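You operate a simulated robot arm through the tools that you are given. There is no shell and no other tool. Be economical: measure what you need, move in short steps, check, and stop when the job is done.

You are at the controls of a simulated robot arm. One attempt, no reset.

## Task
Seat the backing board in the picture frame and lock both turn buttons.

It is judged by the outcome, as a careful person would: the job done as asked, and still so three seconds after it is handed in. It fails if anything else is knocked over, pushed out of place, dropped, spilled or broken.

## Robot
A 7-joint arm with a two-finger parallel gripper, fixed in place. Base frame: the origin is at the foot of the arm, x ahead of it, y to its left, z up. Lengths are in m, angles in rad, forces in N, time in s.
With the tool pointing down near the work surface it reaches from about 0.42 to 0.9 m from the base axis. Its first joint turns from -2.007 to 2.007 rad. Payload 3.91 kg.
The tool frame sits at the grasp point between the pads (the TCP): z along the fingers, y along the line on which they close. The tips reach 0.03 m beyond it. The gripper opens to 0.11 m. The fingers are 0.02 m wide and 0.01 m thick; the gripper's body (0.048 by 0.112 m) begins 0.055 m behind the TCP.
Orientation is told as [roll, pitch, yaw] about the base's x, y, z axes, in that order, counted from this pose: with the fingers straight down and closing along the base's y, the tool's x points along the base's -x, its y along +y and its z along -z.

## Interface
- The arm moves only by the tool jog_arm. Its argument "commands" is one flat list of numbers, 7 for each row, row after row: the turn, a rotation vector about the base's x, y, z in rad, then the shift along the base's x, y, z in m, then the gripper command, from -1 (fully open) to 1 (shut), values between in proportion. In form: [ax, ay, az, tx, ty, tz, hand, ax, ay, az, tx, ty, tz, hand, ...]. A call has 1 to 10 rows; each row is the pose to reach, as a shift and turn from the pose commanded when the call began. Each row takes 0.2 s and may step no farther than 0.05 m and 0.15 rad from the row before; otherwise, or with a gripper value out of range, the whole call is refused. A pose out of reach is approached as far as the arm can. The call stops where the force on the tool passes 40 N (or 10 N more than at its start, if that is more) or the arm is blocked; 0.2 s more then pass. The fingers move at their own pace (about 0.153 m/s each) and stop on an object; they squeeze with about 29 N. The grip force told is the motor's: it shows also when the fingers shut on nothing. Time passes only in rows, and 0.2 s behind the last, so rows that repeat a pose let the fingers close. The reply holds the time, the measured pose of the TCP, the force on the tool along the base axes, the opening and the grip force, in the units named above and with some noise.
- Cameras (640 x 400 px; columns grow to the right, rows downward): "scene" is fixed at [0.4227, -0.6465, 1.4134]; the picture's right is [0.92, -0.38, 0.00], its down [-0.21, -0.49, -0.84] and it looks along [0.32, 0.78, -0.53] (base axes); focal length 301 px, centre (320, 200). "wrist" rides on the gripper at [-0.036, 0, -0.057] in the tool frame; the picture's right is [0.00, -1.00, 0.00], its down [0.97, 0.00, -0.24] and it looks along [0.24, 0.00, 0.97] (tool axes); focal length 218 px, centre (320, 200). There is no depth. A picture from a camera that has moved, and an enlarged one, comes with that camera's place and axes in the base frame and with its lens. The place of the scene camera against the robot may be out by one fixed shift of up to 0.025 m in any direction.
- camera(camera): a new picture of that camera. The clock stands still meanwhile.
- raise_lower(by): slides the trunk up (or, below 0, down) by that many m; the arm rides with it, the base frame stays. It gives what a move gives, with no picture.
- inspect(camera, box): a new picture of the part [left, top, right, bottom] of that camera's present view, enlarged. The clock stands still meanwhile.
- sign_off(): hands the job in; it is judged then, once.

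Work in short steps. Places have to be worked out from the pictures, the camera data and where the tool is seen: move nearer, look again, correct. Check each grasp and each placing, and mend what went wrong. You have 120 turns and 84 pictures in all, those below and enlarged ones among them. Open the gripper and draw the arm clear of the work before you hand the job in, unless the task says otherwise; then end with one line.

The tools are called after "Request:" as name(argument=value, ...) on one line, values as JSON. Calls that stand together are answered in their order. jog_arm: Moves the arm, as the interface text tells. Its arguments: {"type":"object","properties":{"commands":{"type":"array","items":{"type":"number"}}},"required":["commands"]} The other tools are called the same way: raise_lower (by) slides the trunk up or down; camera (camera) takes a picture; inspect (camera, box) takes an enlarged picture of a part of a camera's view; sign_off () hands the job in.

At the start:

```text
time_s: 0.0
ee_pos: [0.5557, 0.0157, 1.1619]
orientation: [0.0, 0.0, -0.003]
contact_force: [0.2, 0.8, 0.1]
opening: 0.11
finger_force: 0.0
trunk travel left (down, up): [-0.8, 0.19]
```

scene: 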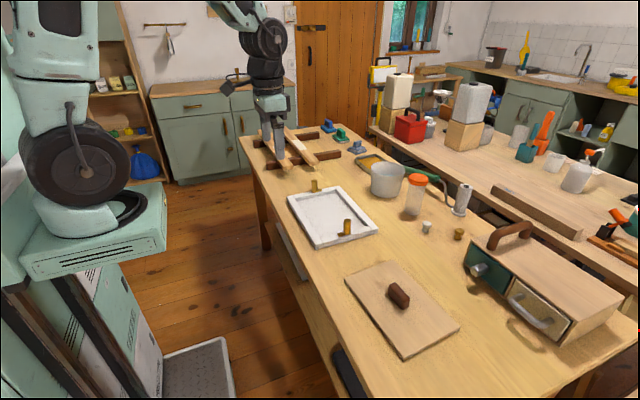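
wrist: 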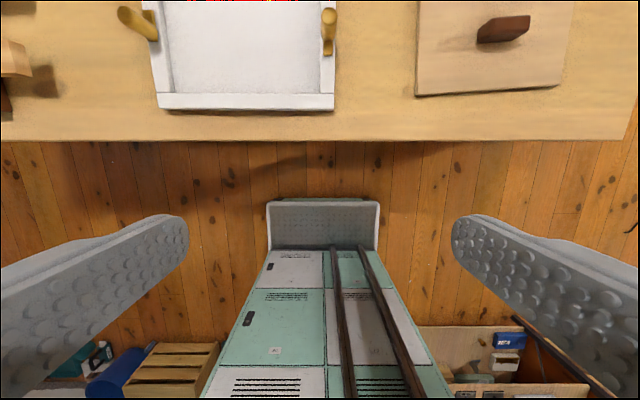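

The wrist view shows the frame near y 0..0.3 and the board near y -0.15..-0.42, both starting at x of about 0.66. I'll take enlarged scene views of both for details.

Request:
inspect(camera="scene", box=[270, 170, 400, 251])

Request:
inspect(camera="scene", box=[330, 250, 480, 344])

Request:
jog_arm(commands=[0, 0, 0, 0.04, 0, 0, -1, 0, 0, 0, 0.08, 0, 0, -1, 0, 0, 0, 0.12, 0.0, 0, -1, 0, 0, 0, 0.16, 0, 0, -1, 0, 0, 0, 0.2, 0, 0, -1])

```text
4.92 times, centred on (335, 210) of scene
camera zoom: at [0.4227, -0.6465, 1.4134], right [0.92, -0.38, 0.0], down [-0.21, -0.49, -0.84], along [0.32, 0.78, -0.53], focal length 1483 px, centre (246, 148)
```

zoom: 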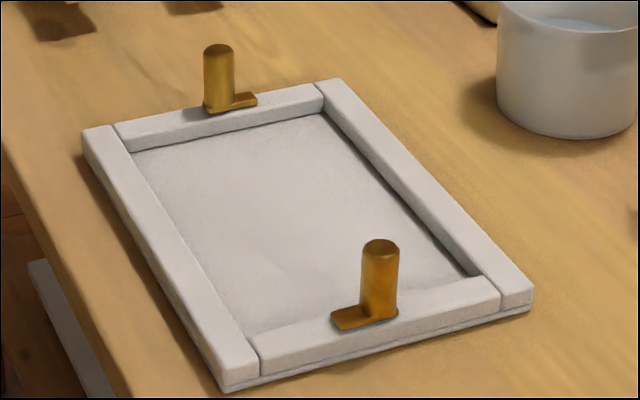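

```text
4.26 times, centred on (405, 297) of scene
camera zoom: at [0.4227, -0.6465, 1.4134], right [0.92, -0.38, 0.0], down [-0.21, -0.49, -0.84], along [0.32, 0.78, -0.53], focal length 1282 px, centre (-42, -213)
```

zoom: 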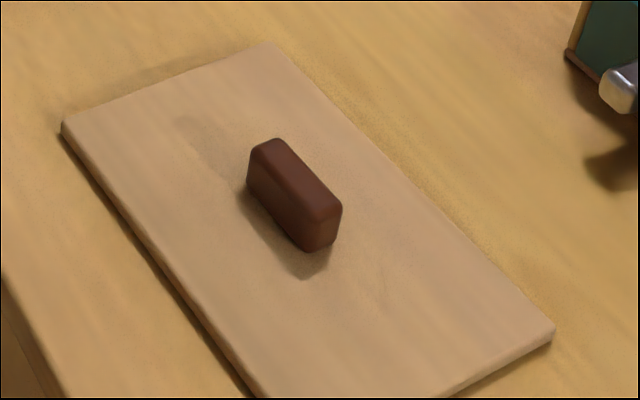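

```text
time_s: 1.2
ee_pos: [0.7548, 0.0115, 1.1623]
orientation: [0.0, -0.001, 0.0]
contact_force: [-0.1, -0.1, 0.2]
opening: 0.1099
finger_force: 0.0
trunk travel left (down, up): [-0.8, 0.19]
```

The turn buttons have upright posts with a foot (blade) along the frame side. I'll look from above.

Request:
camera(camera="wrist")

```text
79 pictures are left
camera wrist: at [0.7914, 0.0132, 1.2186], right [0.0, -1.0, 0.0], down [-0.97, 0.0, 0.24], along [-0.24, 0.0, -0.97], focal length 218 px, centre (320, 200)
```

wrist: 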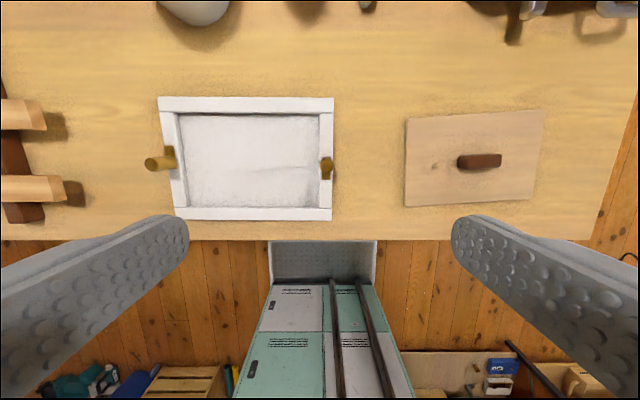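

Board centre is about (0.765, -0.267) with yaw about +0.05, and the frame centre is about (0.762, 0.14). I'll move above the board handle, turning the tool about 90° so the fingers close along x.

Request:
jog_arm(commands=[0, 0, 0.15, 0.001, -0.028, -0.01, -1, 0, 0, 0.3, 0.002, -0.056, -0.02, -1, 0, 0, 0.45, 0.003, -0.084, -0.03, -1, 0, 0, 0.6, 0.004, -0.112, -0.04, -1, 0, 0, 0.75, 0.005, -0.14, -0.05, -1, 0, 0, 0.9, 0.006, -0.168, -0.06, -1, 0, 0, 1.05, 0.008, -0.196, -0.07, -1, 0, 0, 1.2, 0.009, -0.224, -0.08, -1, 0, 0, 1.35, 0.01, -0.252, -0.09, -1, 0, 0, 1.5, 0.011, -0.278, -0.1, -1])

Request:
jog_arm(commands=[0, 0, 0.06, 0, 0, -0.03, -1, 0, 0, 0.121, 0, 0, -0.06, -1])

Request:
camera(camera="wrist")

```text
time_s: 3.4
ee_pos: [0.7655, -0.2625, 1.0617]
orientation: [0.0, 0.0, 1.502]
contact_force: [-0.4, 0.8, -0.2]
opening: 0.1098
finger_force: 0.0
trunk travel left (down, up): [-0.8, 0.19]
```

```text
time_s: 4.0
ee_pos: [0.7675, -0.2636, 1.0011]
orientation: [0.0, 0.0, 1.62]
contact_force: [0.6, 0.6, 0.6]
opening: 0.1099
finger_force: 0.0
trunk travel left (down, up): [-0.8, 0.19]
```

```text
78 pictures are left
camera wrist: at [0.7649, -0.2264, 1.058], right [1.0, 0.05, 0.0], down [0.05, -0.97, 0.24], along [0.01, -0.24, -0.97], focal length 218 px, centre (320, 200)
```

wrist: 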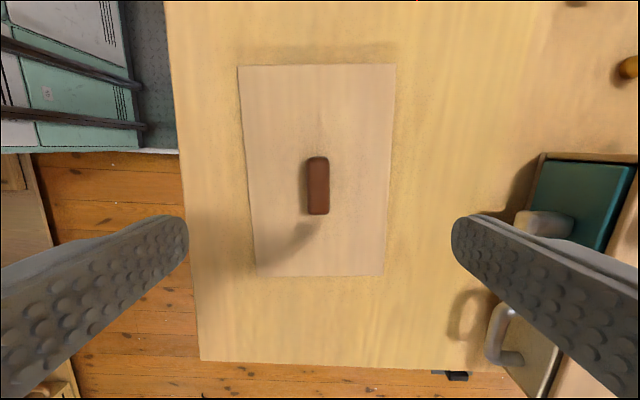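

The board is about 0.16 x 0.24 with its centre and handle at about (0.765, -0.267), and nearly aligned with the tool. I'll descend to just above the board with a small correction.

Request:
jog_arm(commands=[0, 0, 0.01, -0.002, -0.003, -0.04, -1, 0, 0, 0.01, -0.002, -0.003, -0.08, -1, 0, 0, 0.01, -0.002, -0.003, -0.12, -1, 0, 0, 0.01, -0.002, -0.003, -0.14, -1])

Request:
camera(camera="wrist")

Request:
inspect(camera="scene", box=[330, 250, 480, 344])

```text
time_s: 5.0
ee_pos: [0.7659, -0.2662, 0.8602]
orientation: [0.001, 0.001, 1.63]
contact_force: [-0.6, -0.5, -0.1]
opening: 0.1101
finger_force: 0.0
trunk travel left (down, up): [-0.8, 0.19]
```

```text
77 pictures are left
camera wrist: at [0.7632, -0.2294, 0.9178], right [1.0, 0.06, 0.0], down [0.06, -0.97, 0.24], along [0.01, -0.24, -0.97], focal length 218 px, centre (320, 200)
```

wrist: 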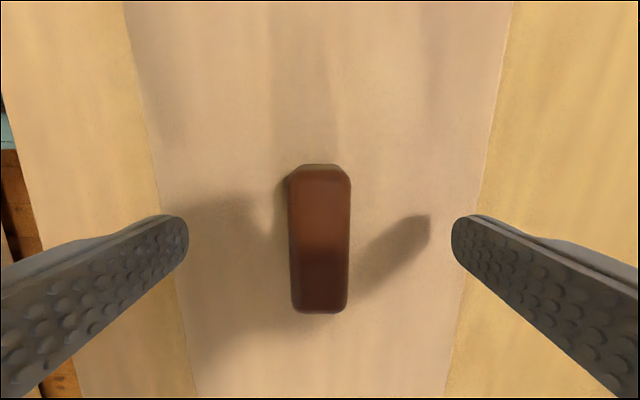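

```text
4.26 times, centred on (405, 297) of scene
camera zoom: at [0.4227, -0.6465, 1.4134], right [0.92, -0.38, 0.0], down [-0.21, -0.49, -0.84], along [0.32, 0.78, -0.53], focal length 1282 px, centre (-42, -213)
```

zoom: 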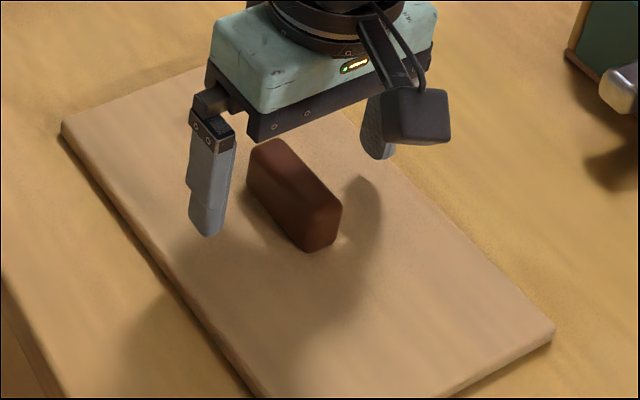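

The handle sits well centred between the fingers. I'll descend 12 mm more, then close.

Request:
jog_arm(commands=[0, 0, 0, 0, -0.001, -0.006, -1, 0, 0, 0, 0, -0.001, -0.012, -1, 0, 0, 0, 0, -0.001, -0.012, 1, 0, 0, 0, 0, -0.001, -0.012, 1, 0, 0, 0, 0, -0.001, -0.012, 1])

Request:
camera(camera="wrist")

```text
time_s: 6.2
ee_pos: [0.7658, -0.2675, 0.8509]
orientation: [-0.002, 0.002, 1.63]
contact_force: [2.9, -0.6, 3.9]
opening: 0.0235
finger_force: 29.1
trunk travel left (down, up): [-0.8, 0.19]
```

```text
75 pictures are left
camera wrist: at [0.7626, -0.2308, 0.9071], right [1.0, 0.06, 0.0], down [0.06, -0.97, 0.24], along [0.01, -0.24, -0.97], focal length 218 px, centre (320, 200)
```

wrist: 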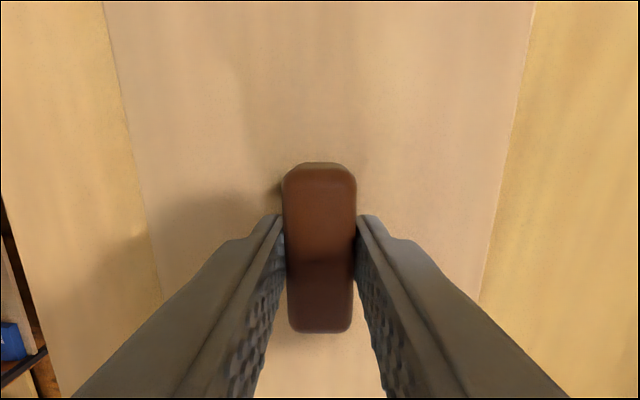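

Gripped at 23.5 mm with light contact on the board. I'll lift straight up and check.

Request:
jog_arm(commands=[0, 0, 0, 0, 0, 0.02, 1, 0, 0, 0, 0, 0, 0.05, 1, 0, 0, 0, 0, 0, 0.09, 1, 0, 0, 0, 0, 0, 0.13, 1, 0, 0, 0, 0, 0, 0.15, 1])

Request:
camera(camera="wrist")

Request:
camera(camera="scene")

```text
time_s: 7.4
ee_pos: [0.7642, -0.2687, 0.9992]
orientation: [0.002, 0.001, 1.632]
contact_force: [0.6, 0.1, 0.2]
opening: 0.0
finger_force: 29.0
trunk travel left (down, up): [-0.8, 0.19]
```

```text
74 pictures are left
camera wrist: at [0.7622, -0.2315, 1.0559], right [1.0, 0.06, 0.0], down [0.06, -0.97, 0.24], along [0.01, -0.24, -0.97], focal length 218 px, centre (320, 200)
```

wrist: 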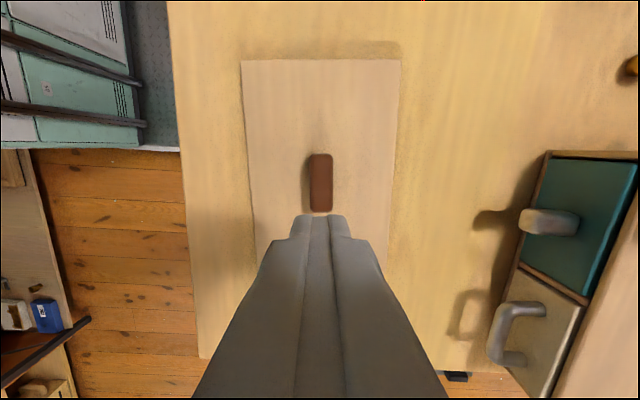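

```text
73 pictures are left
```

scene: 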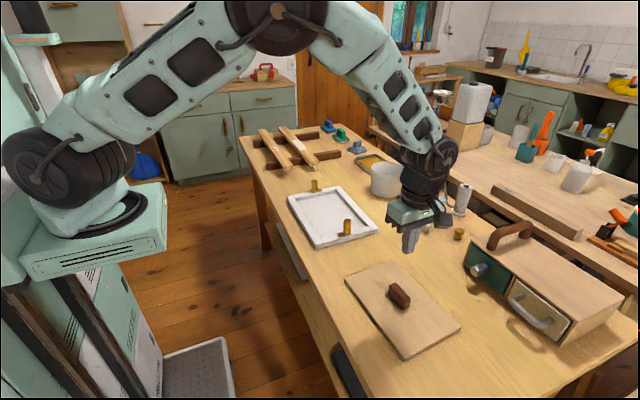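

The handle slipped out and the board stayed in place. I'll reopen, go back down, regrip with longer settling and lift slowly.

Request:
jog_arm(commands=[0, 0, 0, 0.001, 0, 0, -1, 0, 0, 0, 0.001, 0, -0.0, -1, 0, 0, 0, 0.001, 0, -0.04, -1, 0, 0, 0, 0.001, 0, -0.08, -1, 0, 0, 0, 0.001, 0, -0.12, -1, 0, 0, 0, 0.001, 0, -0.14, -1])

Request:
jog_arm(commands=[0, 0, 0, 0, 0.0, -0.003, -1, 0, 0, 0, 0, 0.0, -0.006, -1, 0, 0, 0, 0, 0, -0.009, -1, 0, 0, 0, 0, 0, -0.009, -1])

Request:
inspect(camera="scene", box=[360, 260, 440, 310])

```text
time_s: 8.8
ee_pos: [0.7646, -0.268, 0.859]
orientation: [0.0, -0.001, 1.63]
contact_force: [-0.1, 0.1, 0.5]
opening: 0.1099
finger_force: 0.0
trunk travel left (down, up): [-0.8, 0.19]
```

```text
time_s: 9.8
ee_pos: [0.7651, -0.2685, 0.8509]
orientation: [0.0, -0.001, 1.63]
contact_force: [-0.2, -0.5, 0.0]
opening: 0.1098
finger_force: 0.2
trunk travel left (down, up): [-0.8, 0.19]
```

```text
8.00 times, centred on (400, 285) of scene
camera zoom: at [0.4227, -0.6465, 1.4134], right [0.92, -0.38, 0.0], down [-0.21, -0.49, -0.84], along [0.32, 0.78, -0.53], focal length 2410 px, centre (-320, -480)
```

zoom: 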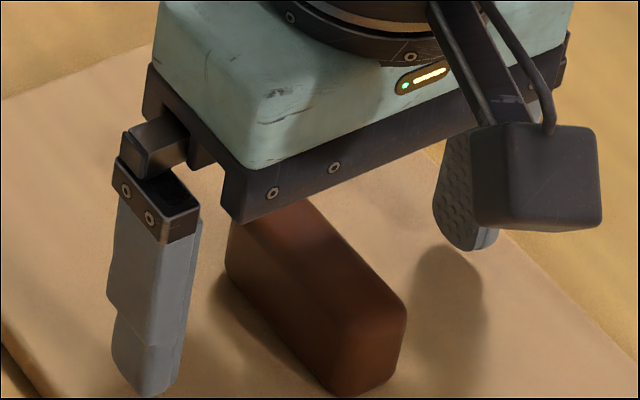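

No contact yet, so I'll go further down gently until the tips touch the board.

Request:
jog_arm(commands=[0, 0, 0, 0, 0.0, -0.002, -1, 0, 0, 0, 0, 0.0, -0.004, -1, 0, 0, 0, 0, 0, -0.004, -1])

Request:
jog_arm(commands=[0, 0, 0, 0, 0.0, -0.002, -1, 0, 0, 0, 0, 0.0, -0.004, -1, 0, 0, 0, 0, 0, -0.004, -1])

```text
time_s: 10.6
ee_pos: [0.7644, -0.2682, 0.8452]
orientation: [0.001, 0.0, 1.629]
contact_force: [-0.1, -0.1, 0.1]
opening: 0.1103
finger_force: 0.1
trunk travel left (down, up): [-0.8, 0.19]
```

```text
time_s: 11.4
ee_pos: [0.7656, -0.2683, 0.8414]
orientation: [0.0, -0.001, 1.629]
contact_force: [0.2, -0.1, -0.3]
opening: 0.1101
finger_force: 0.1
trunk travel left (down, up): [-0.8, 0.19]
```

Request:
jog_arm(commands=[0, 0, 0, 0, 0.0, -0.002, -1, 0, 0, 0, 0, 0.0, -0.004, -1, 0, 0, 0, 0, 0, -0.004, -1])

Request:
inspect(camera="scene", box=[360, 260, 440, 310])

```text
time_s: 12.2
ee_pos: [0.765, -0.2675, 0.8425]
orientation: [-0.006, 0.002, 1.631]
contact_force: [-5.3, 0.9, 35.0]
opening: 0.1101
finger_force: 0.0
trunk travel left (down, up): [-0.8, 0.19]
```

```text
8.00 times, centred on (400, 285) of scene
camera zoom: at [0.4227, -0.6465, 1.4134], right [0.92, -0.38, 0.0], down [-0.21, -0.49, -0.84], along [0.32, 0.78, -0.53], focal length 2410 px, centre (-320, -480)
```

zoom: 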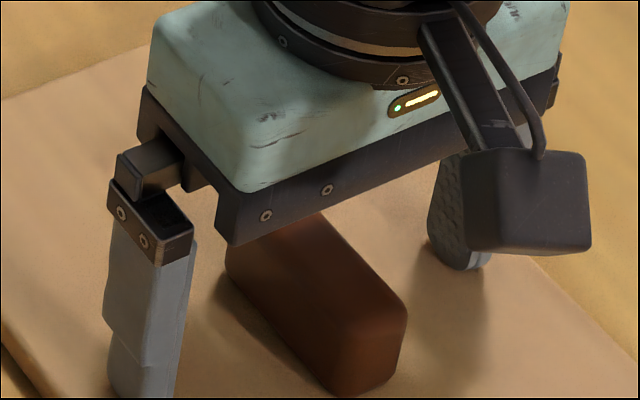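

Board contact at TCP z of about 0.842, so the board top is about 0.812. I'll back off to about 0.8435, close, then lift slowly.

Request:
jog_arm(commands=[0, 0, 0, 0, 0.0, 0.006, -1, 0, 0, 0, 0, 0.0, 0.006, 1, 0, 0, 0, 0, 0, 0.006, 1, 0, 0, 0, 0, 0, 0.006, 1, 0, 0, 0, 0, 0, 0.006, 1, 0, 0, 0, 0, 0, 0.006, 1])

Request:
jog_arm(commands=[0, 0, 0, 0, 0.0, 0.003, 1, 0, 0, 0, 0, 0.0, 0.006, 1, 0, 0, 0, 0, 0, 0.009, 1, 0, 0, 0, 0, 0, 0.012, 1, 0, 0, 0, 0, 0, 0.012, 1])

```text
time_s: 13.6
ee_pos: [0.7663, -0.2685, 0.8446]
orientation: [-0.001, -0.001, 1.63]
contact_force: [-0.1, -0.5, 0.2]
opening: 0.0235
finger_force: 28.8
trunk travel left (down, up): [-0.8, 0.19]
```

```text
time_s: 14.8
ee_pos: [0.7654, -0.2687, 0.8577]
orientation: [-0.001, 0.001, 1.632]
contact_force: [0.4, -0.3, -1.6]
opening: 0.0233
finger_force: 29.3
trunk travel left (down, up): [-0.8, 0.19]
```

Held now (about -1.6 N load and opening still 23 mm). I'll keep lifting gently.

Request:
jog_arm(commands=[0, 0, 0, 0, 0.0, 0.005, 1, 0, 0, 0, 0, 0.0, 0.015, 1, 0, 0, 0, 0, 0, 0.03, 1, 0, 0, 0, 0, 0, 0.05, 1, 0, 0, 0, 0, 0, 0.07, 1, 0, 0, 0, 0, 0, 0.09, 1, 0, 0, 0, 0, 0, 0.11, 1, 0, 0, 0, 0, 0, 0.13, 1, 0, 0, 0, 0, 0, 0.14, 1])

Request:
camera(camera="scene")

Request:
camera(camera="wrist")

```text
time_s: 16.8
ee_pos: [0.7652, -0.2682, 0.9966]
orientation: [0.0, 0.002, 1.632]
contact_force: [0.6, -0.1, -1.9]
opening: 0.0235
finger_force: 29.0
trunk travel left (down, up): [-0.8, 0.19]
```

```text
70 pictures are left
```

scene: 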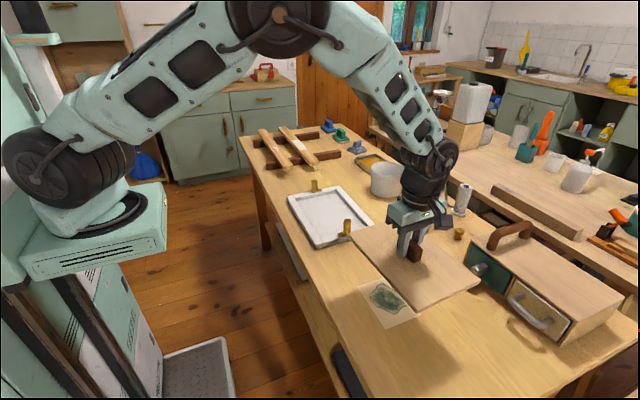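

```text
69 pictures are left
camera wrist: at [0.7629, -0.2325, 1.0534], right [1.0, 0.06, 0.0], down [0.06, -0.97, 0.24], along [0.01, -0.24, -0.97], focal length 218 px, centre (320, 200)
```

wrist: 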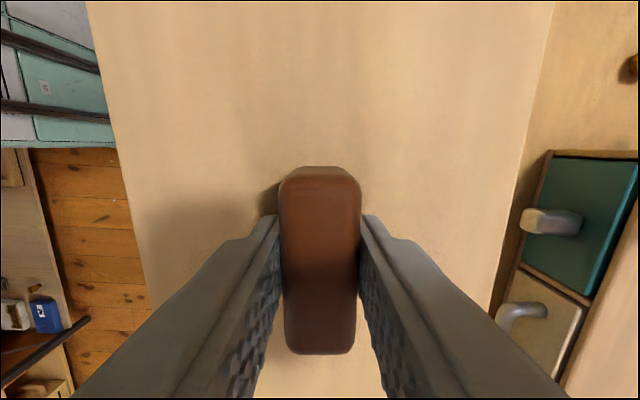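

Board is held and aligned with the gripper. From the board corners I calibrated the scene camera shift (about +0.018 in x). Next I measure the frame precisely with zoomed views.

Request:
inspect(camera="scene", box=[284, 178, 348, 218])

Request:
inspect(camera="scene", box=[304, 208, 384, 258])

```text
10.00 times, centred on (316, 198) of scene
camera zoom: at [0.4227, -0.6465, 1.4134], right [0.92, -0.38, 0.0], down [-0.21, -0.49, -0.84], along [0.32, 0.78, -0.53], focal length 3012 px, centre (360, 220)
```

zoom: 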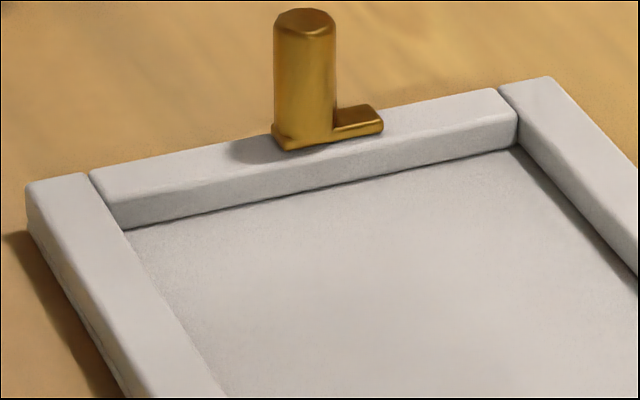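

```text
8.00 times, centred on (344, 233) of scene
camera zoom: at [0.4227, -0.6465, 1.4134], right [0.92, -0.38, 0.0], down [-0.21, -0.49, -0.84], along [0.32, 0.78, -0.53], focal length 2410 px, centre (128, -64)
```

zoom: 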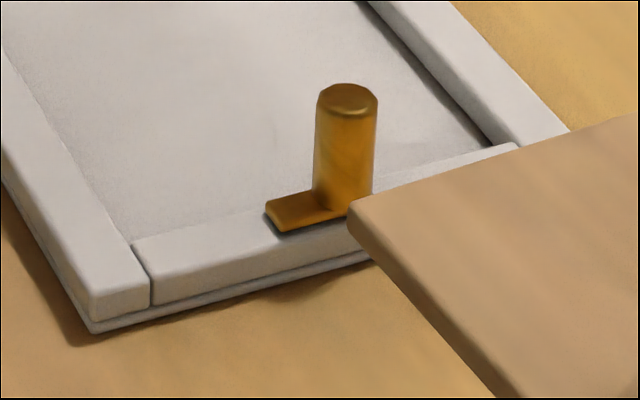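

The frame opening is about 0.168 x 0.245, centred near (0.764, 0.141) with yaw about 0. I'll carry the board there at safe height (posts top out near 0.875) and level its yaw.

Request:
jog_arm(commands=[0, 0, -0.006, 0, 0.02, 0, 1, 0, 0, -0.012, 0, 0.06, 0, 1, 0, 0, -0.018, 0, 0.105, 0, 1, 0, 0, -0.024, 0, 0.15, 0, 1, 0, 0, -0.03, 0, 0.2, 0, 1, 0, 0, -0.036, 0, 0.25, 0, 1, 0, 0, -0.042, -0.001, 0.3, 0, 1, 0, 0, -0.05, -0.001, 0.35, 0, 1, 0, 0, -0.058, -0.001, 0.39, 0, 1, 0, 0, -0.061, -0.001, 0.409, 0, 1])

Request:
jog_arm(commands=[0, 0, 0, 0, 0, -0.02, 1, 0, 0, 0, 0, 0, -0.04, 1, 0, 0, 0, 0, 0, -0.055, 1, 0, 0, 0, 0, 0, -0.065, 1, 0, 0, 0, 0, 0, -0.065, 1])

Request:
camera(camera="wrist")

Request:
inspect(camera="scene", box=[270, 160, 398, 240])

```text
time_s: 19.0
ee_pos: [0.7634, 0.1413, 0.9994]
orientation: [-0.001, 0.002, 1.568]
contact_force: [-0.7, -0.6, -0.9]
opening: 0.0233
finger_force: 29.3
trunk travel left (down, up): [-0.8, 0.19]
```

```text
time_s: 20.2
ee_pos: [0.7637, 0.1427, 0.9327]
orientation: [0.0, 0.0, 1.568]
contact_force: [0.3, 0.5, -1.1]
opening: 0.0236
finger_force: 29.2
trunk travel left (down, up): [-0.8, 0.19]
```

```text
66 pictures are left
camera wrist: at [0.7645, 0.179, 0.9883], right [1.0, 0.0, 0.0], down [0.0, -0.97, 0.24], along [0.0, -0.24, -0.97], focal length 218 px, centre (320, 200)
```

wrist: 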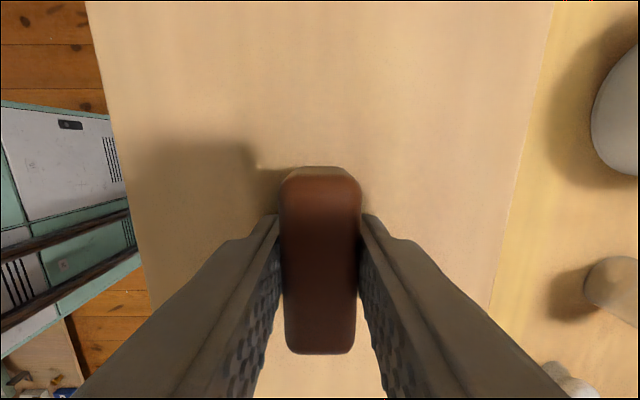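

```text
5.00 times, centred on (334, 200) of scene
camera zoom: at [0.4227, -0.6465, 1.4134], right [0.92, -0.38, 0.0], down [-0.21, -0.49, -0.84], along [0.32, 0.78, -0.53], focal length 1506 px, centre (250, 200)
```

zoom: 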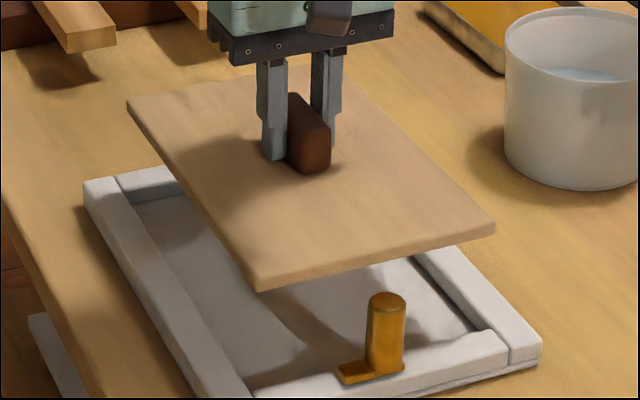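

Clearances to posts look fine (about 1 cm). I'll lower until the board is about 2 cm above the rails and compare edges.

Request:
jog_arm(commands=[0, 0, 0.002, 0, 0, -0.015, 1, 0, 0, 0.002, 0, 0, -0.03, 1, 0, 0, 0.002, 0, 0, -0.045, 1, 0, 0, 0.002, 0.0, 0, -0.055, 1, 0, 0, 0.002, 0.0, 0, -0.06, 1])

Request:
inspect(camera="scene", box=[304, 208, 384, 258])

Request:
inspect(camera="scene", box=[284, 173, 348, 213])

```text
time_s: 21.4
ee_pos: [0.765, 0.1417, 0.8726]
orientation: [-0.002, -0.001, 1.571]
contact_force: [-1.0, -0.4, -1.2]
opening: 0.0235
finger_force: 28.9
trunk travel left (down, up): [-0.8, 0.19]
```

```text
8.00 times, centred on (344, 233) of scene
camera zoom: at [0.4227, -0.6465, 1.4134], right [0.92, -0.38, 0.0], down [-0.21, -0.49, -0.84], along [0.32, 0.78, -0.53], focal length 2410 px, centre (128, -64)
```

zoom: 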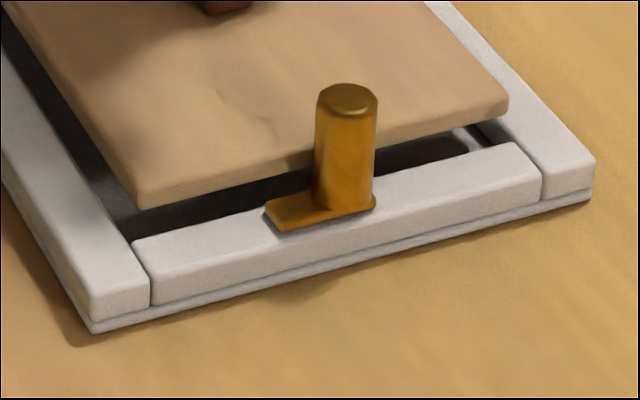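

```text
10.00 times, centred on (316, 193) of scene
camera zoom: at [0.4227, -0.6465, 1.4134], right [0.92, -0.38, 0.0], down [-0.21, -0.49, -0.84], along [0.32, 0.78, -0.53], focal length 3012 px, centre (360, 270)
```

zoom: 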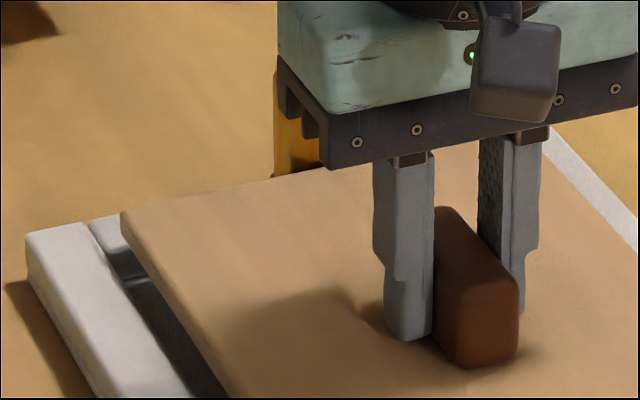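

Board edges are parallel with and centred on the opening in x; y needs about +2 mm. I'll shift and lower slowly, watching force.

Request:
jog_arm(commands=[0, 0, 0, 0, 0.002, -0.004, 1, 0, 0, 0, 0, 0.002, -0.008, 1, 0, 0, 0, 0, 0.002, -0.012, 1, 0, 0, 0, 0, 0.002, -0.015, 1, 0, 0, 0, 0, 0.002, -0.018, 1, 0, 0, 0, 0, 0.002, -0.018, 1])

Request:
inspect(camera="scene", box=[304, 208, 384, 258])

Request:
inspect(camera="scene", box=[284, 173, 348, 213])

```text
time_s: 22.8
ee_pos: [0.7644, 0.1442, 0.8532]
orientation: [0.003, 0.0, 1.571]
contact_force: [-0.4, 1.0, -2.1]
opening: 0.0235
finger_force: 29.1
trunk travel left (down, up): [-0.8, 0.19]
```

```text
8.00 times, centred on (344, 233) of scene
camera zoom: at [0.4227, -0.6465, 1.4134], right [0.92, -0.38, 0.0], down [-0.21, -0.49, -0.84], along [0.32, 0.78, -0.53], focal length 2410 px, centre (128, -64)
```

zoom: 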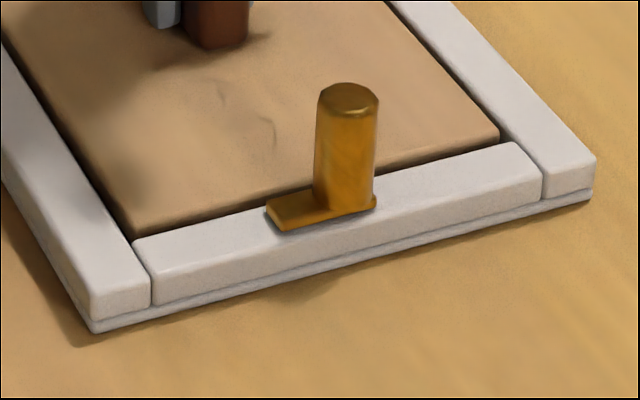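

```text
10.00 times, centred on (316, 193) of scene
camera zoom: at [0.4227, -0.6465, 1.4134], right [0.92, -0.38, 0.0], down [-0.21, -0.49, -0.84], along [0.32, 0.78, -0.53], focal length 3012 px, centre (360, 270)
```

zoom: 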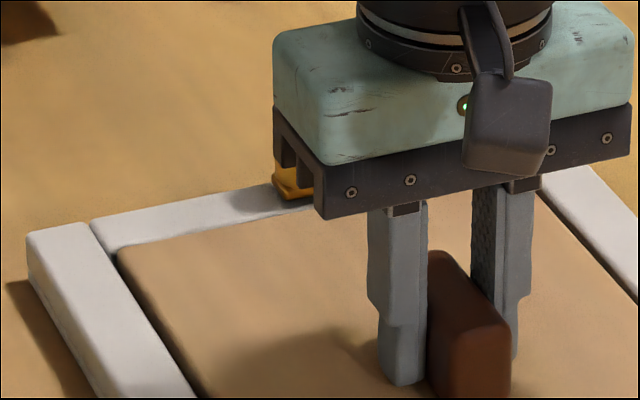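

The board is entering the opening cleanly, so I'll continue down until contact.

Request:
jog_arm(commands=[0, 0, 0, 0, 0, -0.002, 1, 0, 0, 0, 0, 0, -0.004, 1, 0, 0, 0, 0, 0, -0.006, 1, 0, 0, 0, 0, 0, -0.008, 1, 0, 0, 0, 0, 0, -0.008, 1])

```text
time_s: 24.0
ee_pos: [0.7644, 0.1437, 0.8492]
orientation: [-0.004, -0.003, 1.571]
contact_force: [0.2, 0.0, 15.1]
opening: 0.0235
finger_force: 29.3
trunk travel left (down, up): [-0.8, 0.19]
```

Contact at z=0.849 with the board bottom at about 0.8045, so it is on the frame floor. I'll release, rise and look.

Request:
jog_arm(commands=[0, 0, 0, 0, 0, 0.004, 1, 0, 0, 0, 0, 0, 0.004, 0.4, 0, 0, 0, 0, 0, 0.004, 0.2, 0, 0, 0, 0, 0, 0.004, 0.2, 0, 0, 0, 0, 0, 0.03, 0.2, 0, 0, 0, 0, 0, 0.07, 0.2, 0, 0, 0, 0, 0, 0.12, 0.2, 0, 0, 0, 0, 0, 0.16, 0.2])

Request:
camera(camera="wrist")

Request:
inspect(camera="scene", box=[270, 170, 398, 250])

```text
time_s: 25.8
ee_pos: [0.7637, 0.1422, 1.0064]
orientation: [0.002, 0.0, 1.571]
contact_force: [-0.8, -0.8, -0.1]
opening: 0.0441
finger_force: 0.2
trunk travel left (down, up): [-0.8, 0.19]
```

```text
60 pictures are left
camera wrist: at [0.7633, 0.1796, 1.0624], right [1.0, 0.0, 0.0], down [0.0, -0.97, 0.24], along [0.0, -0.24, -0.97], focal length 218 px, centre (320, 200)
```

wrist: 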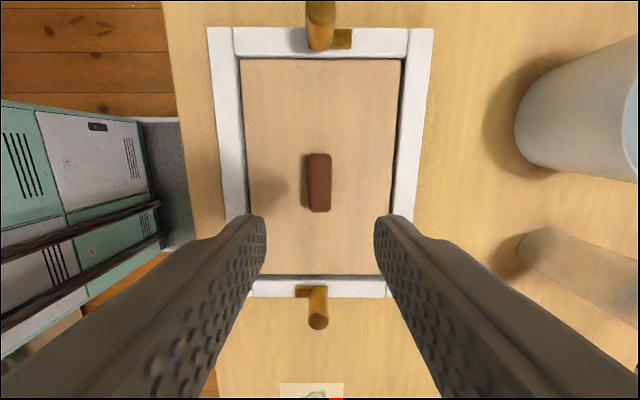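

```text
5.00 times, centred on (334, 210) of scene
camera zoom: at [0.4227, -0.6465, 1.4134], right [0.92, -0.38, 0.0], down [-0.21, -0.49, -0.84], along [0.32, 0.78, -0.53], focal length 1506 px, centre (250, 150)
```

zoom: 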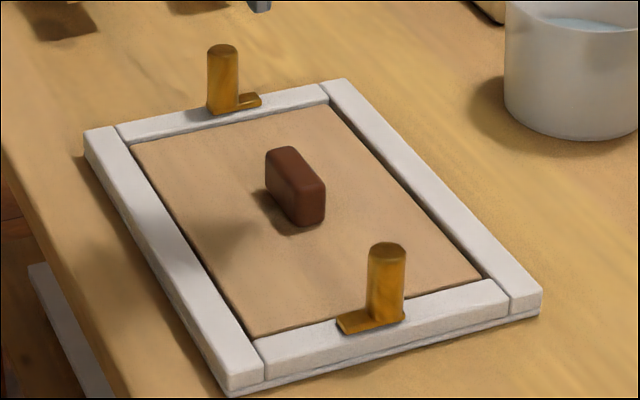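

The board looks seated with even gaps. Both buttons need a clockwise quarter turn, so I'll move over the far post (about 0.763, 0.279) to localise it.

Request:
jog_arm(commands=[0, 0, 0, 0, 0.03, 0, 0, 0, 0, 0, 0, 0.07, 0, 0, 0, 0, 0, 0, 0.11, 0, 0, 0, 0, 0, 0, 0.136, -0.03, 0, 0, 0, 0, 0, 0.136, -0.06, 0, 0, 0, 0, 0, 0.136, -0.06, 0])

Request:
camera(camera="wrist")

Request:
inspect(camera="scene", box=[280, 150, 360, 200])

```text
time_s: 27.2
ee_pos: [0.7645, 0.2796, 0.9463]
orientation: [0.0, -0.001, 1.571]
contact_force: [0.0, 0.0, 0.2]
opening: 0.0548
finger_force: 0.1
trunk travel left (down, up): [-0.8, 0.19]
```

```text
58 pictures are left
camera wrist: at [0.7634, 0.3162, 1.0019], right [1.0, 0.0, 0.0], down [0.0, -0.97, 0.24], along [0.0, -0.24, -0.97], focal length 218 px, centre (320, 200)
```

wrist: 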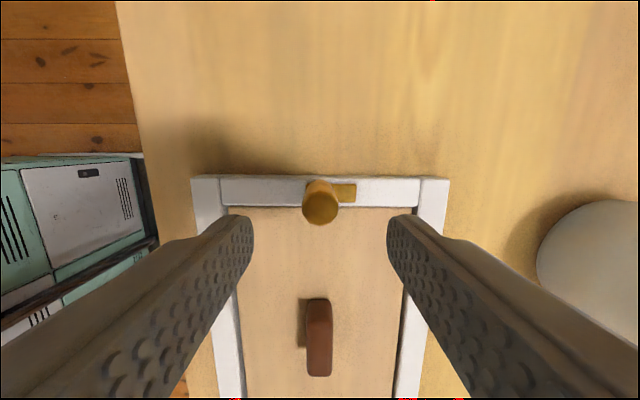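

```text
8.00 times, centred on (320, 175) of scene
camera zoom: at [0.4227, -0.6465, 1.4134], right [0.92, -0.38, 0.0], down [-0.21, -0.49, -0.84], along [0.32, 0.78, -0.53], focal length 2410 px, centre (320, 400)
```

zoom: 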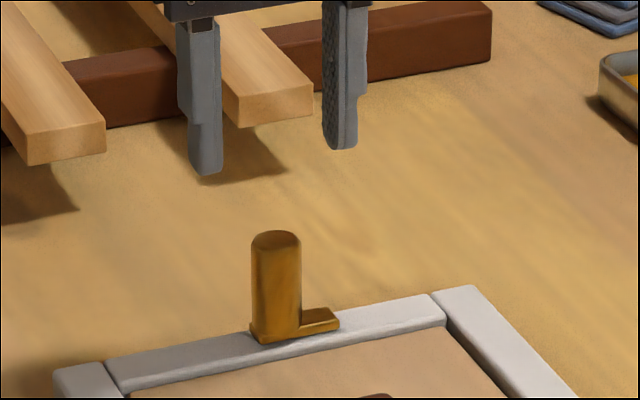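

Post is at about (0.763, 0.2785), diameter about 22 mm. I'll descend around it with tips just above the blade, then grip.

Request:
jog_arm(commands=[0, 0, 0, -0.001, -0.001, -0.03, 0, 0, 0, 0, -0.001, -0.001, -0.06, 0, 0, 0, 0, -0.001, -0.001, -0.075, 0, 0, 0, 0, -0.001, -0.001, -0.081, 0])

Request:
camera(camera="wrist")

Request:
inspect(camera="scene", box=[280, 160, 360, 210])

```text
time_s: 28.2
ee_pos: [0.7641, 0.2779, 0.8648]
orientation: [0.0, 0.0, 1.571]
contact_force: [0.1, -0.8, -0.1]
opening: 0.0548
finger_force: 0.1
trunk travel left (down, up): [-0.8, 0.19]
```

```text
56 pictures are left
camera wrist: at [0.763, 0.3147, 0.9208], right [1.0, 0.0, 0.0], down [0.0, -0.97, 0.24], along [0.0, -0.24, -0.97], focal length 218 px, centre (320, 200)
```

wrist: 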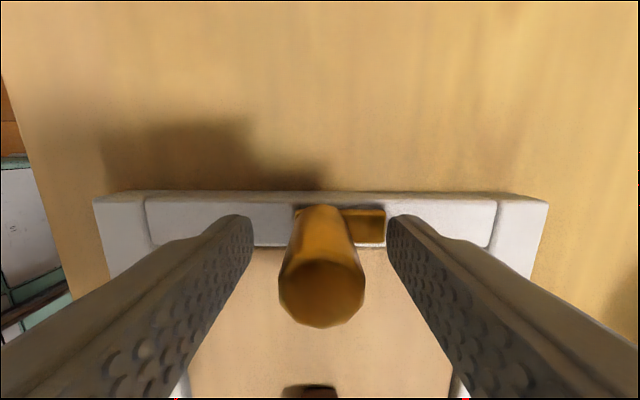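

```text
8.00 times, centred on (320, 185) of scene
camera zoom: at [0.4227, -0.6465, 1.4134], right [0.92, -0.38, 0.0], down [-0.21, -0.49, -0.84], along [0.32, 0.78, -0.53], focal length 2410 px, centre (320, 320)
```

zoom: 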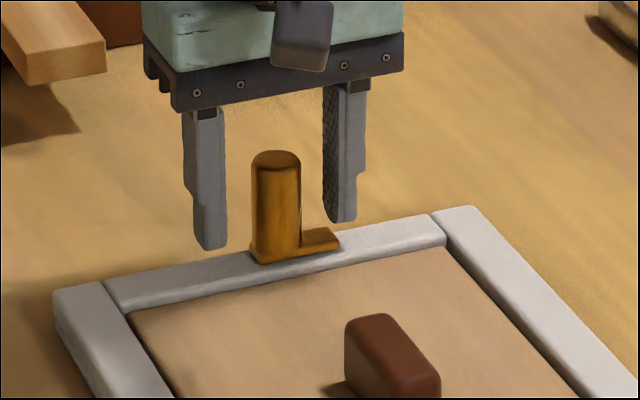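

Centred. I'll close on the post.

Request:
jog_arm(commands=[0, 0, 0, 0, 0.0005, 0, 1, 0, 0, 0, 0, 0.0005, 0, 1, 0, 0, 0, 0, 0.0005, 0, 1])

Request:
jog_arm(commands=[0, 0, -0.1, 0, 0, 0, 1, 0, 0, -0.2, 0, 0, 0, 1, 0, 0, -0.3, 0, 0, 0, 1, 0, 0, -0.3, 0, 0, 0, 1])

Request:
inspect(camera="scene", box=[280, 160, 360, 210])

```text
time_s: 29.0
ee_pos: [0.7642, 0.2771, 0.8661]
orientation: [0.001, 0.0, 1.57]
contact_force: [1.0, -1.6, 0.5]
opening: 0.0229
finger_force: 28.9
trunk travel left (down, up): [-0.8, 0.19]
```

```text
time_s: 30.0
ee_pos: [0.7637, 0.2795, 0.8642]
orientation: [-0.001, 0.001, 1.27]
contact_force: [-0.8, -0.8, 0.8]
opening: 0.023
finger_force: 29.4
trunk travel left (down, up): [-0.8, 0.19]
```

```text
8.00 times, centred on (320, 185) of scene
camera zoom: at [0.4227, -0.6465, 1.4134], right [0.92, -0.38, 0.0], down [-0.21, -0.49, -0.84], along [0.32, 0.78, -0.53], focal length 2410 px, centre (320, 320)
```

zoom: 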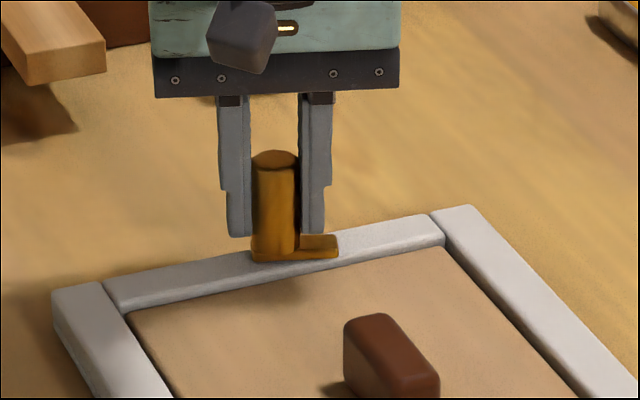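

The blade is turning with the post. I'll continue the clockwise rotation to the full quarter turn.

Request:
jog_arm(commands=[0, 0, -0.13, 0, 0, 0, 1, 0, 0, -0.26, 0, 0, 0, 1, 0, 0, -0.39, 0, 0, 0, 1, 0, 0, -0.52, 0, 0, 0, 1, 0, 0, -0.65, 0, 0, 0, 1, 0, 0, -0.78, 0, 0, 0, 1, 0, 0, -0.91, 0, 0, 0, 1, 0, 0, -1.04, 0, 0, 0, 1, 0, 0, -1.15, 0, 0, 0, 1, 0, 0, -1.27, 0, 0, 0, 1])

Request:
inspect(camera="scene", box=[280, 160, 360, 210])

Request:
camera(camera="wrist")

```text
time_s: 32.2
ee_pos: [0.7633, 0.2789, 0.8657]
orientation: [-0.001, 0.0, -0.003]
contact_force: [-0.4, 0.5, 0.2]
opening: 0.0231
finger_force: 29.6
trunk travel left (down, up): [-0.8, 0.19]
```

```text
8.00 times, centred on (320, 185) of scene
camera zoom: at [0.4227, -0.6465, 1.4134], right [0.92, -0.38, 0.0], down [-0.21, -0.49, -0.84], along [0.32, 0.78, -0.53], focal length 2410 px, centre (320, 320)
```

zoom: 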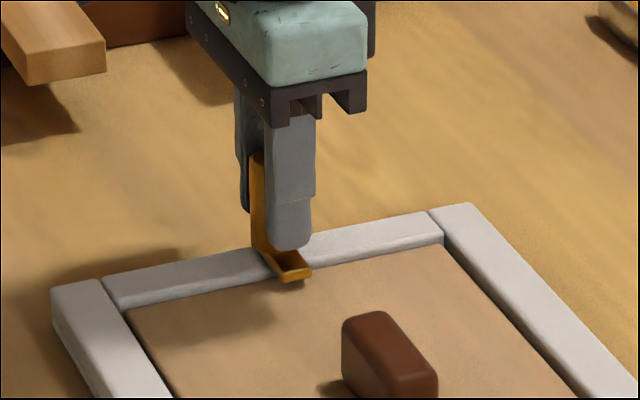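

```text
52 pictures are left
camera wrist: at [0.7993, 0.2796, 0.9216], right [0.0, -1.0, 0.0], down [-0.97, 0.0, 0.24], along [-0.24, 0.0, -0.97], focal length 218 px, centre (320, 200)
```

wrist: 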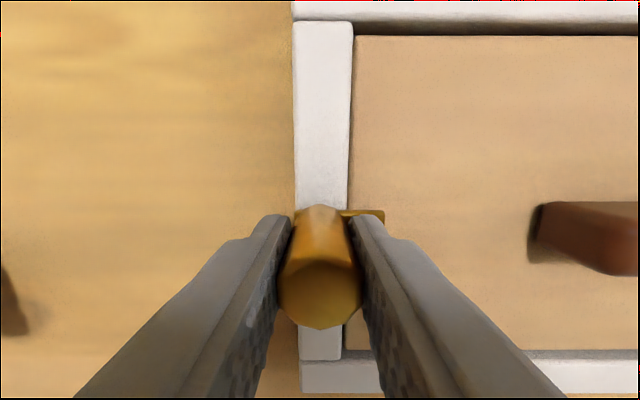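

The blade now points inward over the board. I'll release and rise, then check the angle.

Request:
jog_arm(commands=[0, 0, 0, 0, 0, 0, 0.2, 0, 0, 0, 0, 0, 0, 0, 0, 0, 0, 0, 0, 0.03, 0, 0, 0, 0, 0, 0, 0.07, 0, 0, 0, 0, 0, 0, 0.1, 0, 0, 0, 0, 0, 0, 0.1, 0])

Request:
camera(camera="wrist")

Request:
inspect(camera="scene", box=[280, 160, 360, 210])

```text
time_s: 33.6
ee_pos: [0.7637, 0.2776, 0.9655]
orientation: [0.002, 0.0, 0.0]
contact_force: [0.2, -0.7, 0.1]
opening: 0.0549
finger_force: 0.0
trunk travel left (down, up): [-0.8, 0.19]
```

```text
51 pictures are left
camera wrist: at [0.7991, 0.2794, 1.0212], right [0.0, -1.0, 0.0], down [-0.97, 0.0, 0.24], along [-0.24, 0.0, -0.97], focal length 218 px, centre (320, 200)
```

wrist: 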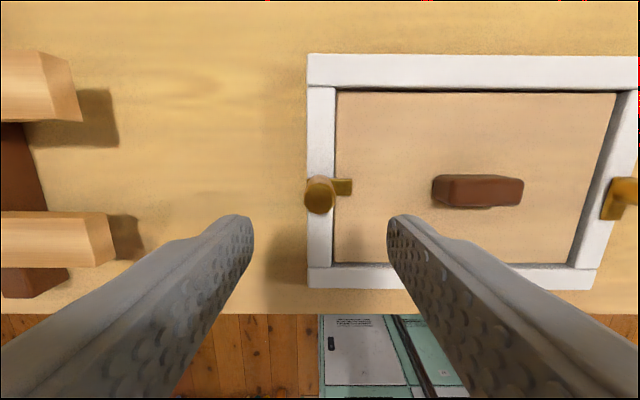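

```text
8.00 times, centred on (320, 185) of scene
camera zoom: at [0.4227, -0.6465, 1.4134], right [0.92, -0.38, 0.0], down [-0.21, -0.49, -0.84], along [0.32, 0.78, -0.53], focal length 2410 px, centre (320, 320)
```

zoom: 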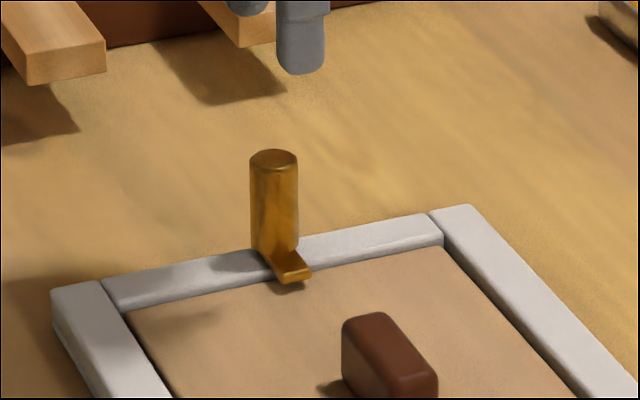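

Far button is locked at a square 90°. Now I'll move to the near post, turning the tool back to yaw 1.57 on the way.

Request:
jog_arm(commands=[0, 0, 0.14, 0, -0.01, 0.01, 0, 0, 0, 0.28, 0, -0.04, 0.01, 0, 0, 0, 0.42, 0, -0.07, 0.01, 0, 0, 0, 0.56, 0, -0.1, 0.01, 0, 0, 0, 0.7, 0, -0.13, 0.01, 0, 0, 0, 0.84, 0, -0.16, 0.01, 0, 0, 0, 0.98, 0, -0.19, 0.01, 0, 0, 0, 1.12, 0, -0.22, 0.01, 0, 0, 0, 1.26, 0, -0.25, 0.01, 0, 0, 0, 1.4, 0, -0.275, 0.01, 0])

Request:
jog_arm(commands=[0, 0, 0.1, 0, 0, -0.015, 0, 0, 0, 0.171, 0, 0, -0.03, 0, 0, 0, 0.171, 0, 0, -0.03, 0])

Request:
camera(camera="wrist")

```text
time_s: 35.8
ee_pos: [0.7652, 0.0047, 0.9752]
orientation: [0.0, -0.002, 1.403]
contact_force: [1.0, 1.2, -0.6]
opening: 0.055
finger_force: 0.0
trunk travel left (down, up): [-0.8, 0.19]
```

```text
time_s: 36.6
ee_pos: [0.7634, 0.0051, 0.9448]
orientation: [0.001, 0.001, 1.572]
contact_force: [0.3, -0.1, 0.0]
opening: 0.0549
finger_force: 0.1
trunk travel left (down, up): [-0.8, 0.19]
```

```text
49 pictures are left
camera wrist: at [0.7628, 0.042, 1.0013], right [1.0, 0.0, 0.0], down [0.0, -0.97, 0.24], along [0.0, -0.24, -0.97], focal length 218 px, centre (320, 200)
```

wrist: 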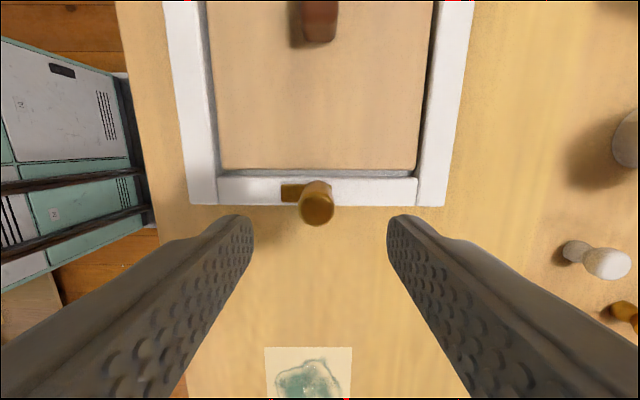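

Post is at about (0.761, 0.0033). I'll descend around it and grip.

Request:
jog_arm(commands=[0, 0, 0, -0.002, -0.0015, -0.03, 0, 0, 0, 0, -0.002, -0.0015, -0.06, 0, 0, 0, 0, -0.002, -0.0015, -0.075, 0, 0, 0, 0, -0.002, -0.0015, -0.08, 0, 0, 0, 0, -0.002, -0.0015, -0.08, 0])

Request:
camera(camera="wrist")

```text
time_s: 37.8
ee_pos: [0.7608, 0.0029, 0.8658]
orientation: [0.0, 0.001, 1.574]
contact_force: [0.7, -0.4, -0.3]
opening: 0.0548
finger_force: 0.1
trunk travel left (down, up): [-0.8, 0.19]
```

```text
48 pictures are left
camera wrist: at [0.7607, 0.0386, 0.9217], right [1.0, 0.0, 0.0], down [0.0, -0.97, 0.24], along [0.0, -0.24, -0.97], focal length 218 px, centre (320, 200)
```

wrist: 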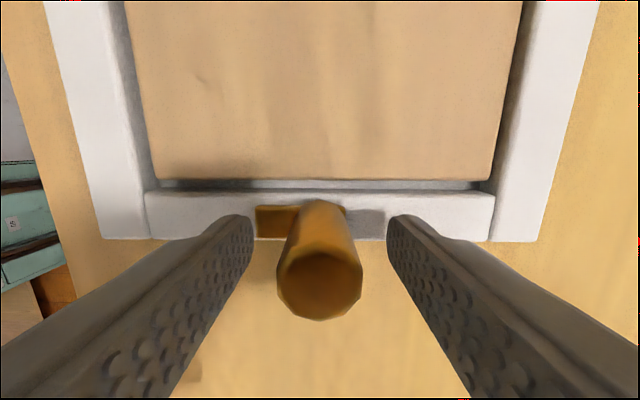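

Centred. I'll close and rotate clockwise in two calls.

Request:
jog_arm(commands=[0, 0, 0, 0, 0.0005, 0, 1, 0, 0, 0, 0, 0.0005, 0, 1, 0, 0, 0, 0, 0.0005, 0, 1, 0, 0, -0.1, 0, 0.0005, 0, 1, 0, 0, -0.2, 0, 0.0005, 0, 1, 0, 0, -0.3, 0, 0.0005, 0, 1])

Request:
jog_arm(commands=[0, 0, -0.13, 0, 0, 0, 1, 0, 0, -0.26, 0, 0, 0, 1, 0, 0, -0.39, 0, 0, 0, 1, 0, 0, -0.52, 0, 0, 0, 1, 0, 0, -0.65, 0, 0, 0, 1, 0, 0, -0.78, 0, 0, 0, 1, 0, 0, -0.91, 0, 0, 0, 1, 0, 0, -1.04, 0, 0, 0, 1, 0, 0, -1.15, 0, 0, 0, 1, 0, 0, -1.272, 0, 0, 0, 1])

Request:
inspect(camera="scene", box=[304, 208, 384, 258])

```text
time_s: 39.2
ee_pos: [0.7613, 0.0026, 0.8659]
orientation: [0.001, 0.001, 1.27]
contact_force: [-0.1, 0.1, -0.6]
opening: 0.0228
finger_force: 28.7
trunk travel left (down, up): [-0.8, 0.19]
```

```text
time_s: 41.4
ee_pos: [0.7605, 0.0036, 0.8659]
orientation: [0.001, 0.0, -0.002]
contact_force: [-3.5, 4.1, 8.9]
opening: 0.0233
finger_force: 29.0
trunk travel left (down, up): [-0.8, 0.19]
```

```text
8.00 times, centred on (344, 233) of scene
camera zoom: at [0.4227, -0.6465, 1.4134], right [0.92, -0.38, 0.0], down [-0.21, -0.49, -0.84], along [0.32, 0.78, -0.53], focal length 2410 px, centre (128, -64)
```

zoom: 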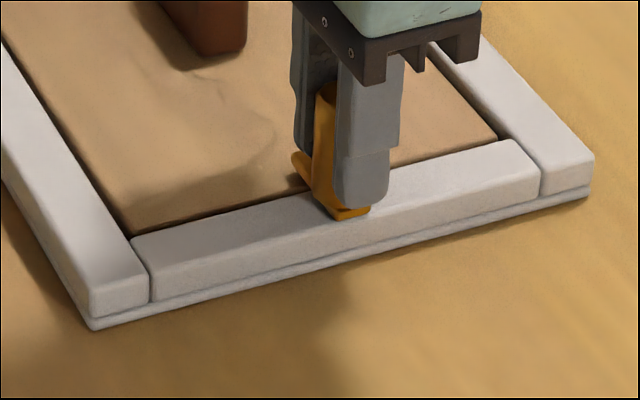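

Blade points inward; there's a slight residual force. I'll release, rise and verify.

Request:
jog_arm(commands=[0, 0, 0, 0, 0, 0, 0.2, 0, 0, 0, 0, 0, 0, 0, 0, 0, 0, 0, 0, 0.03, 0, 0, 0, 0, 0, 0, 0.07, 0, 0, 0, 0, 0, 0, 0.1, 0, 0, 0, 0, 0, 0, 0.1, 0])

Request:
camera(camera="wrist")

Request:
inspect(camera="scene", box=[304, 208, 384, 258])

```text
time_s: 42.8
ee_pos: [0.7623, 0.0018, 0.9669]
orientation: [0.001, 0.0, 0.0]
contact_force: [0.1, 0.4, 0.6]
opening: 0.0549
finger_force: 0.1
trunk travel left (down, up): [-0.8, 0.19]
```

```text
46 pictures are left
camera wrist: at [0.7983, 0.0034, 1.0226], right [0.0, -1.0, 0.0], down [-0.97, 0.0, 0.24], along [-0.24, 0.0, -0.97], focal length 218 px, centre (320, 200)
```

wrist: 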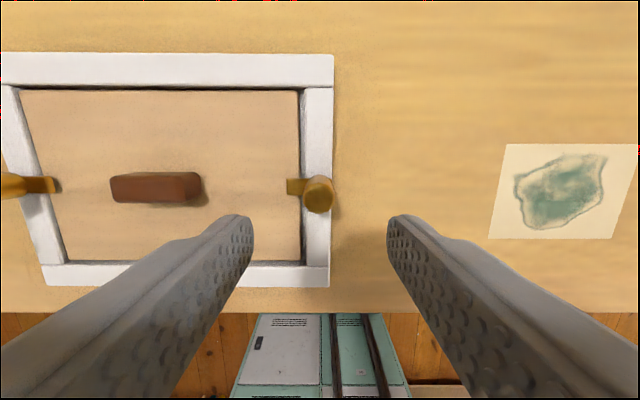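

```text
8.00 times, centred on (344, 233) of scene
camera zoom: at [0.4227, -0.6465, 1.4134], right [0.92, -0.38, 0.0], down [-0.21, -0.49, -0.84], along [0.32, 0.78, -0.53], focal length 2410 px, centre (128, -64)
```

zoom: 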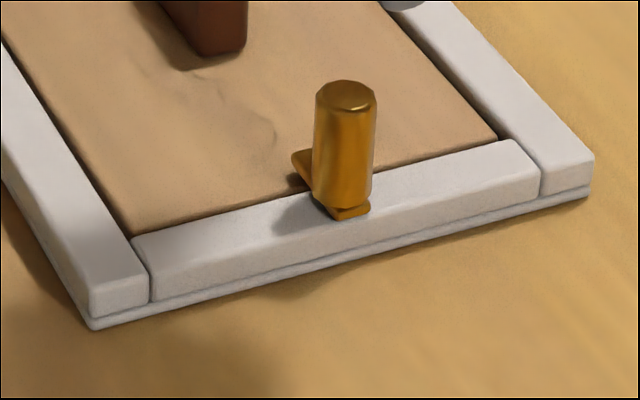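

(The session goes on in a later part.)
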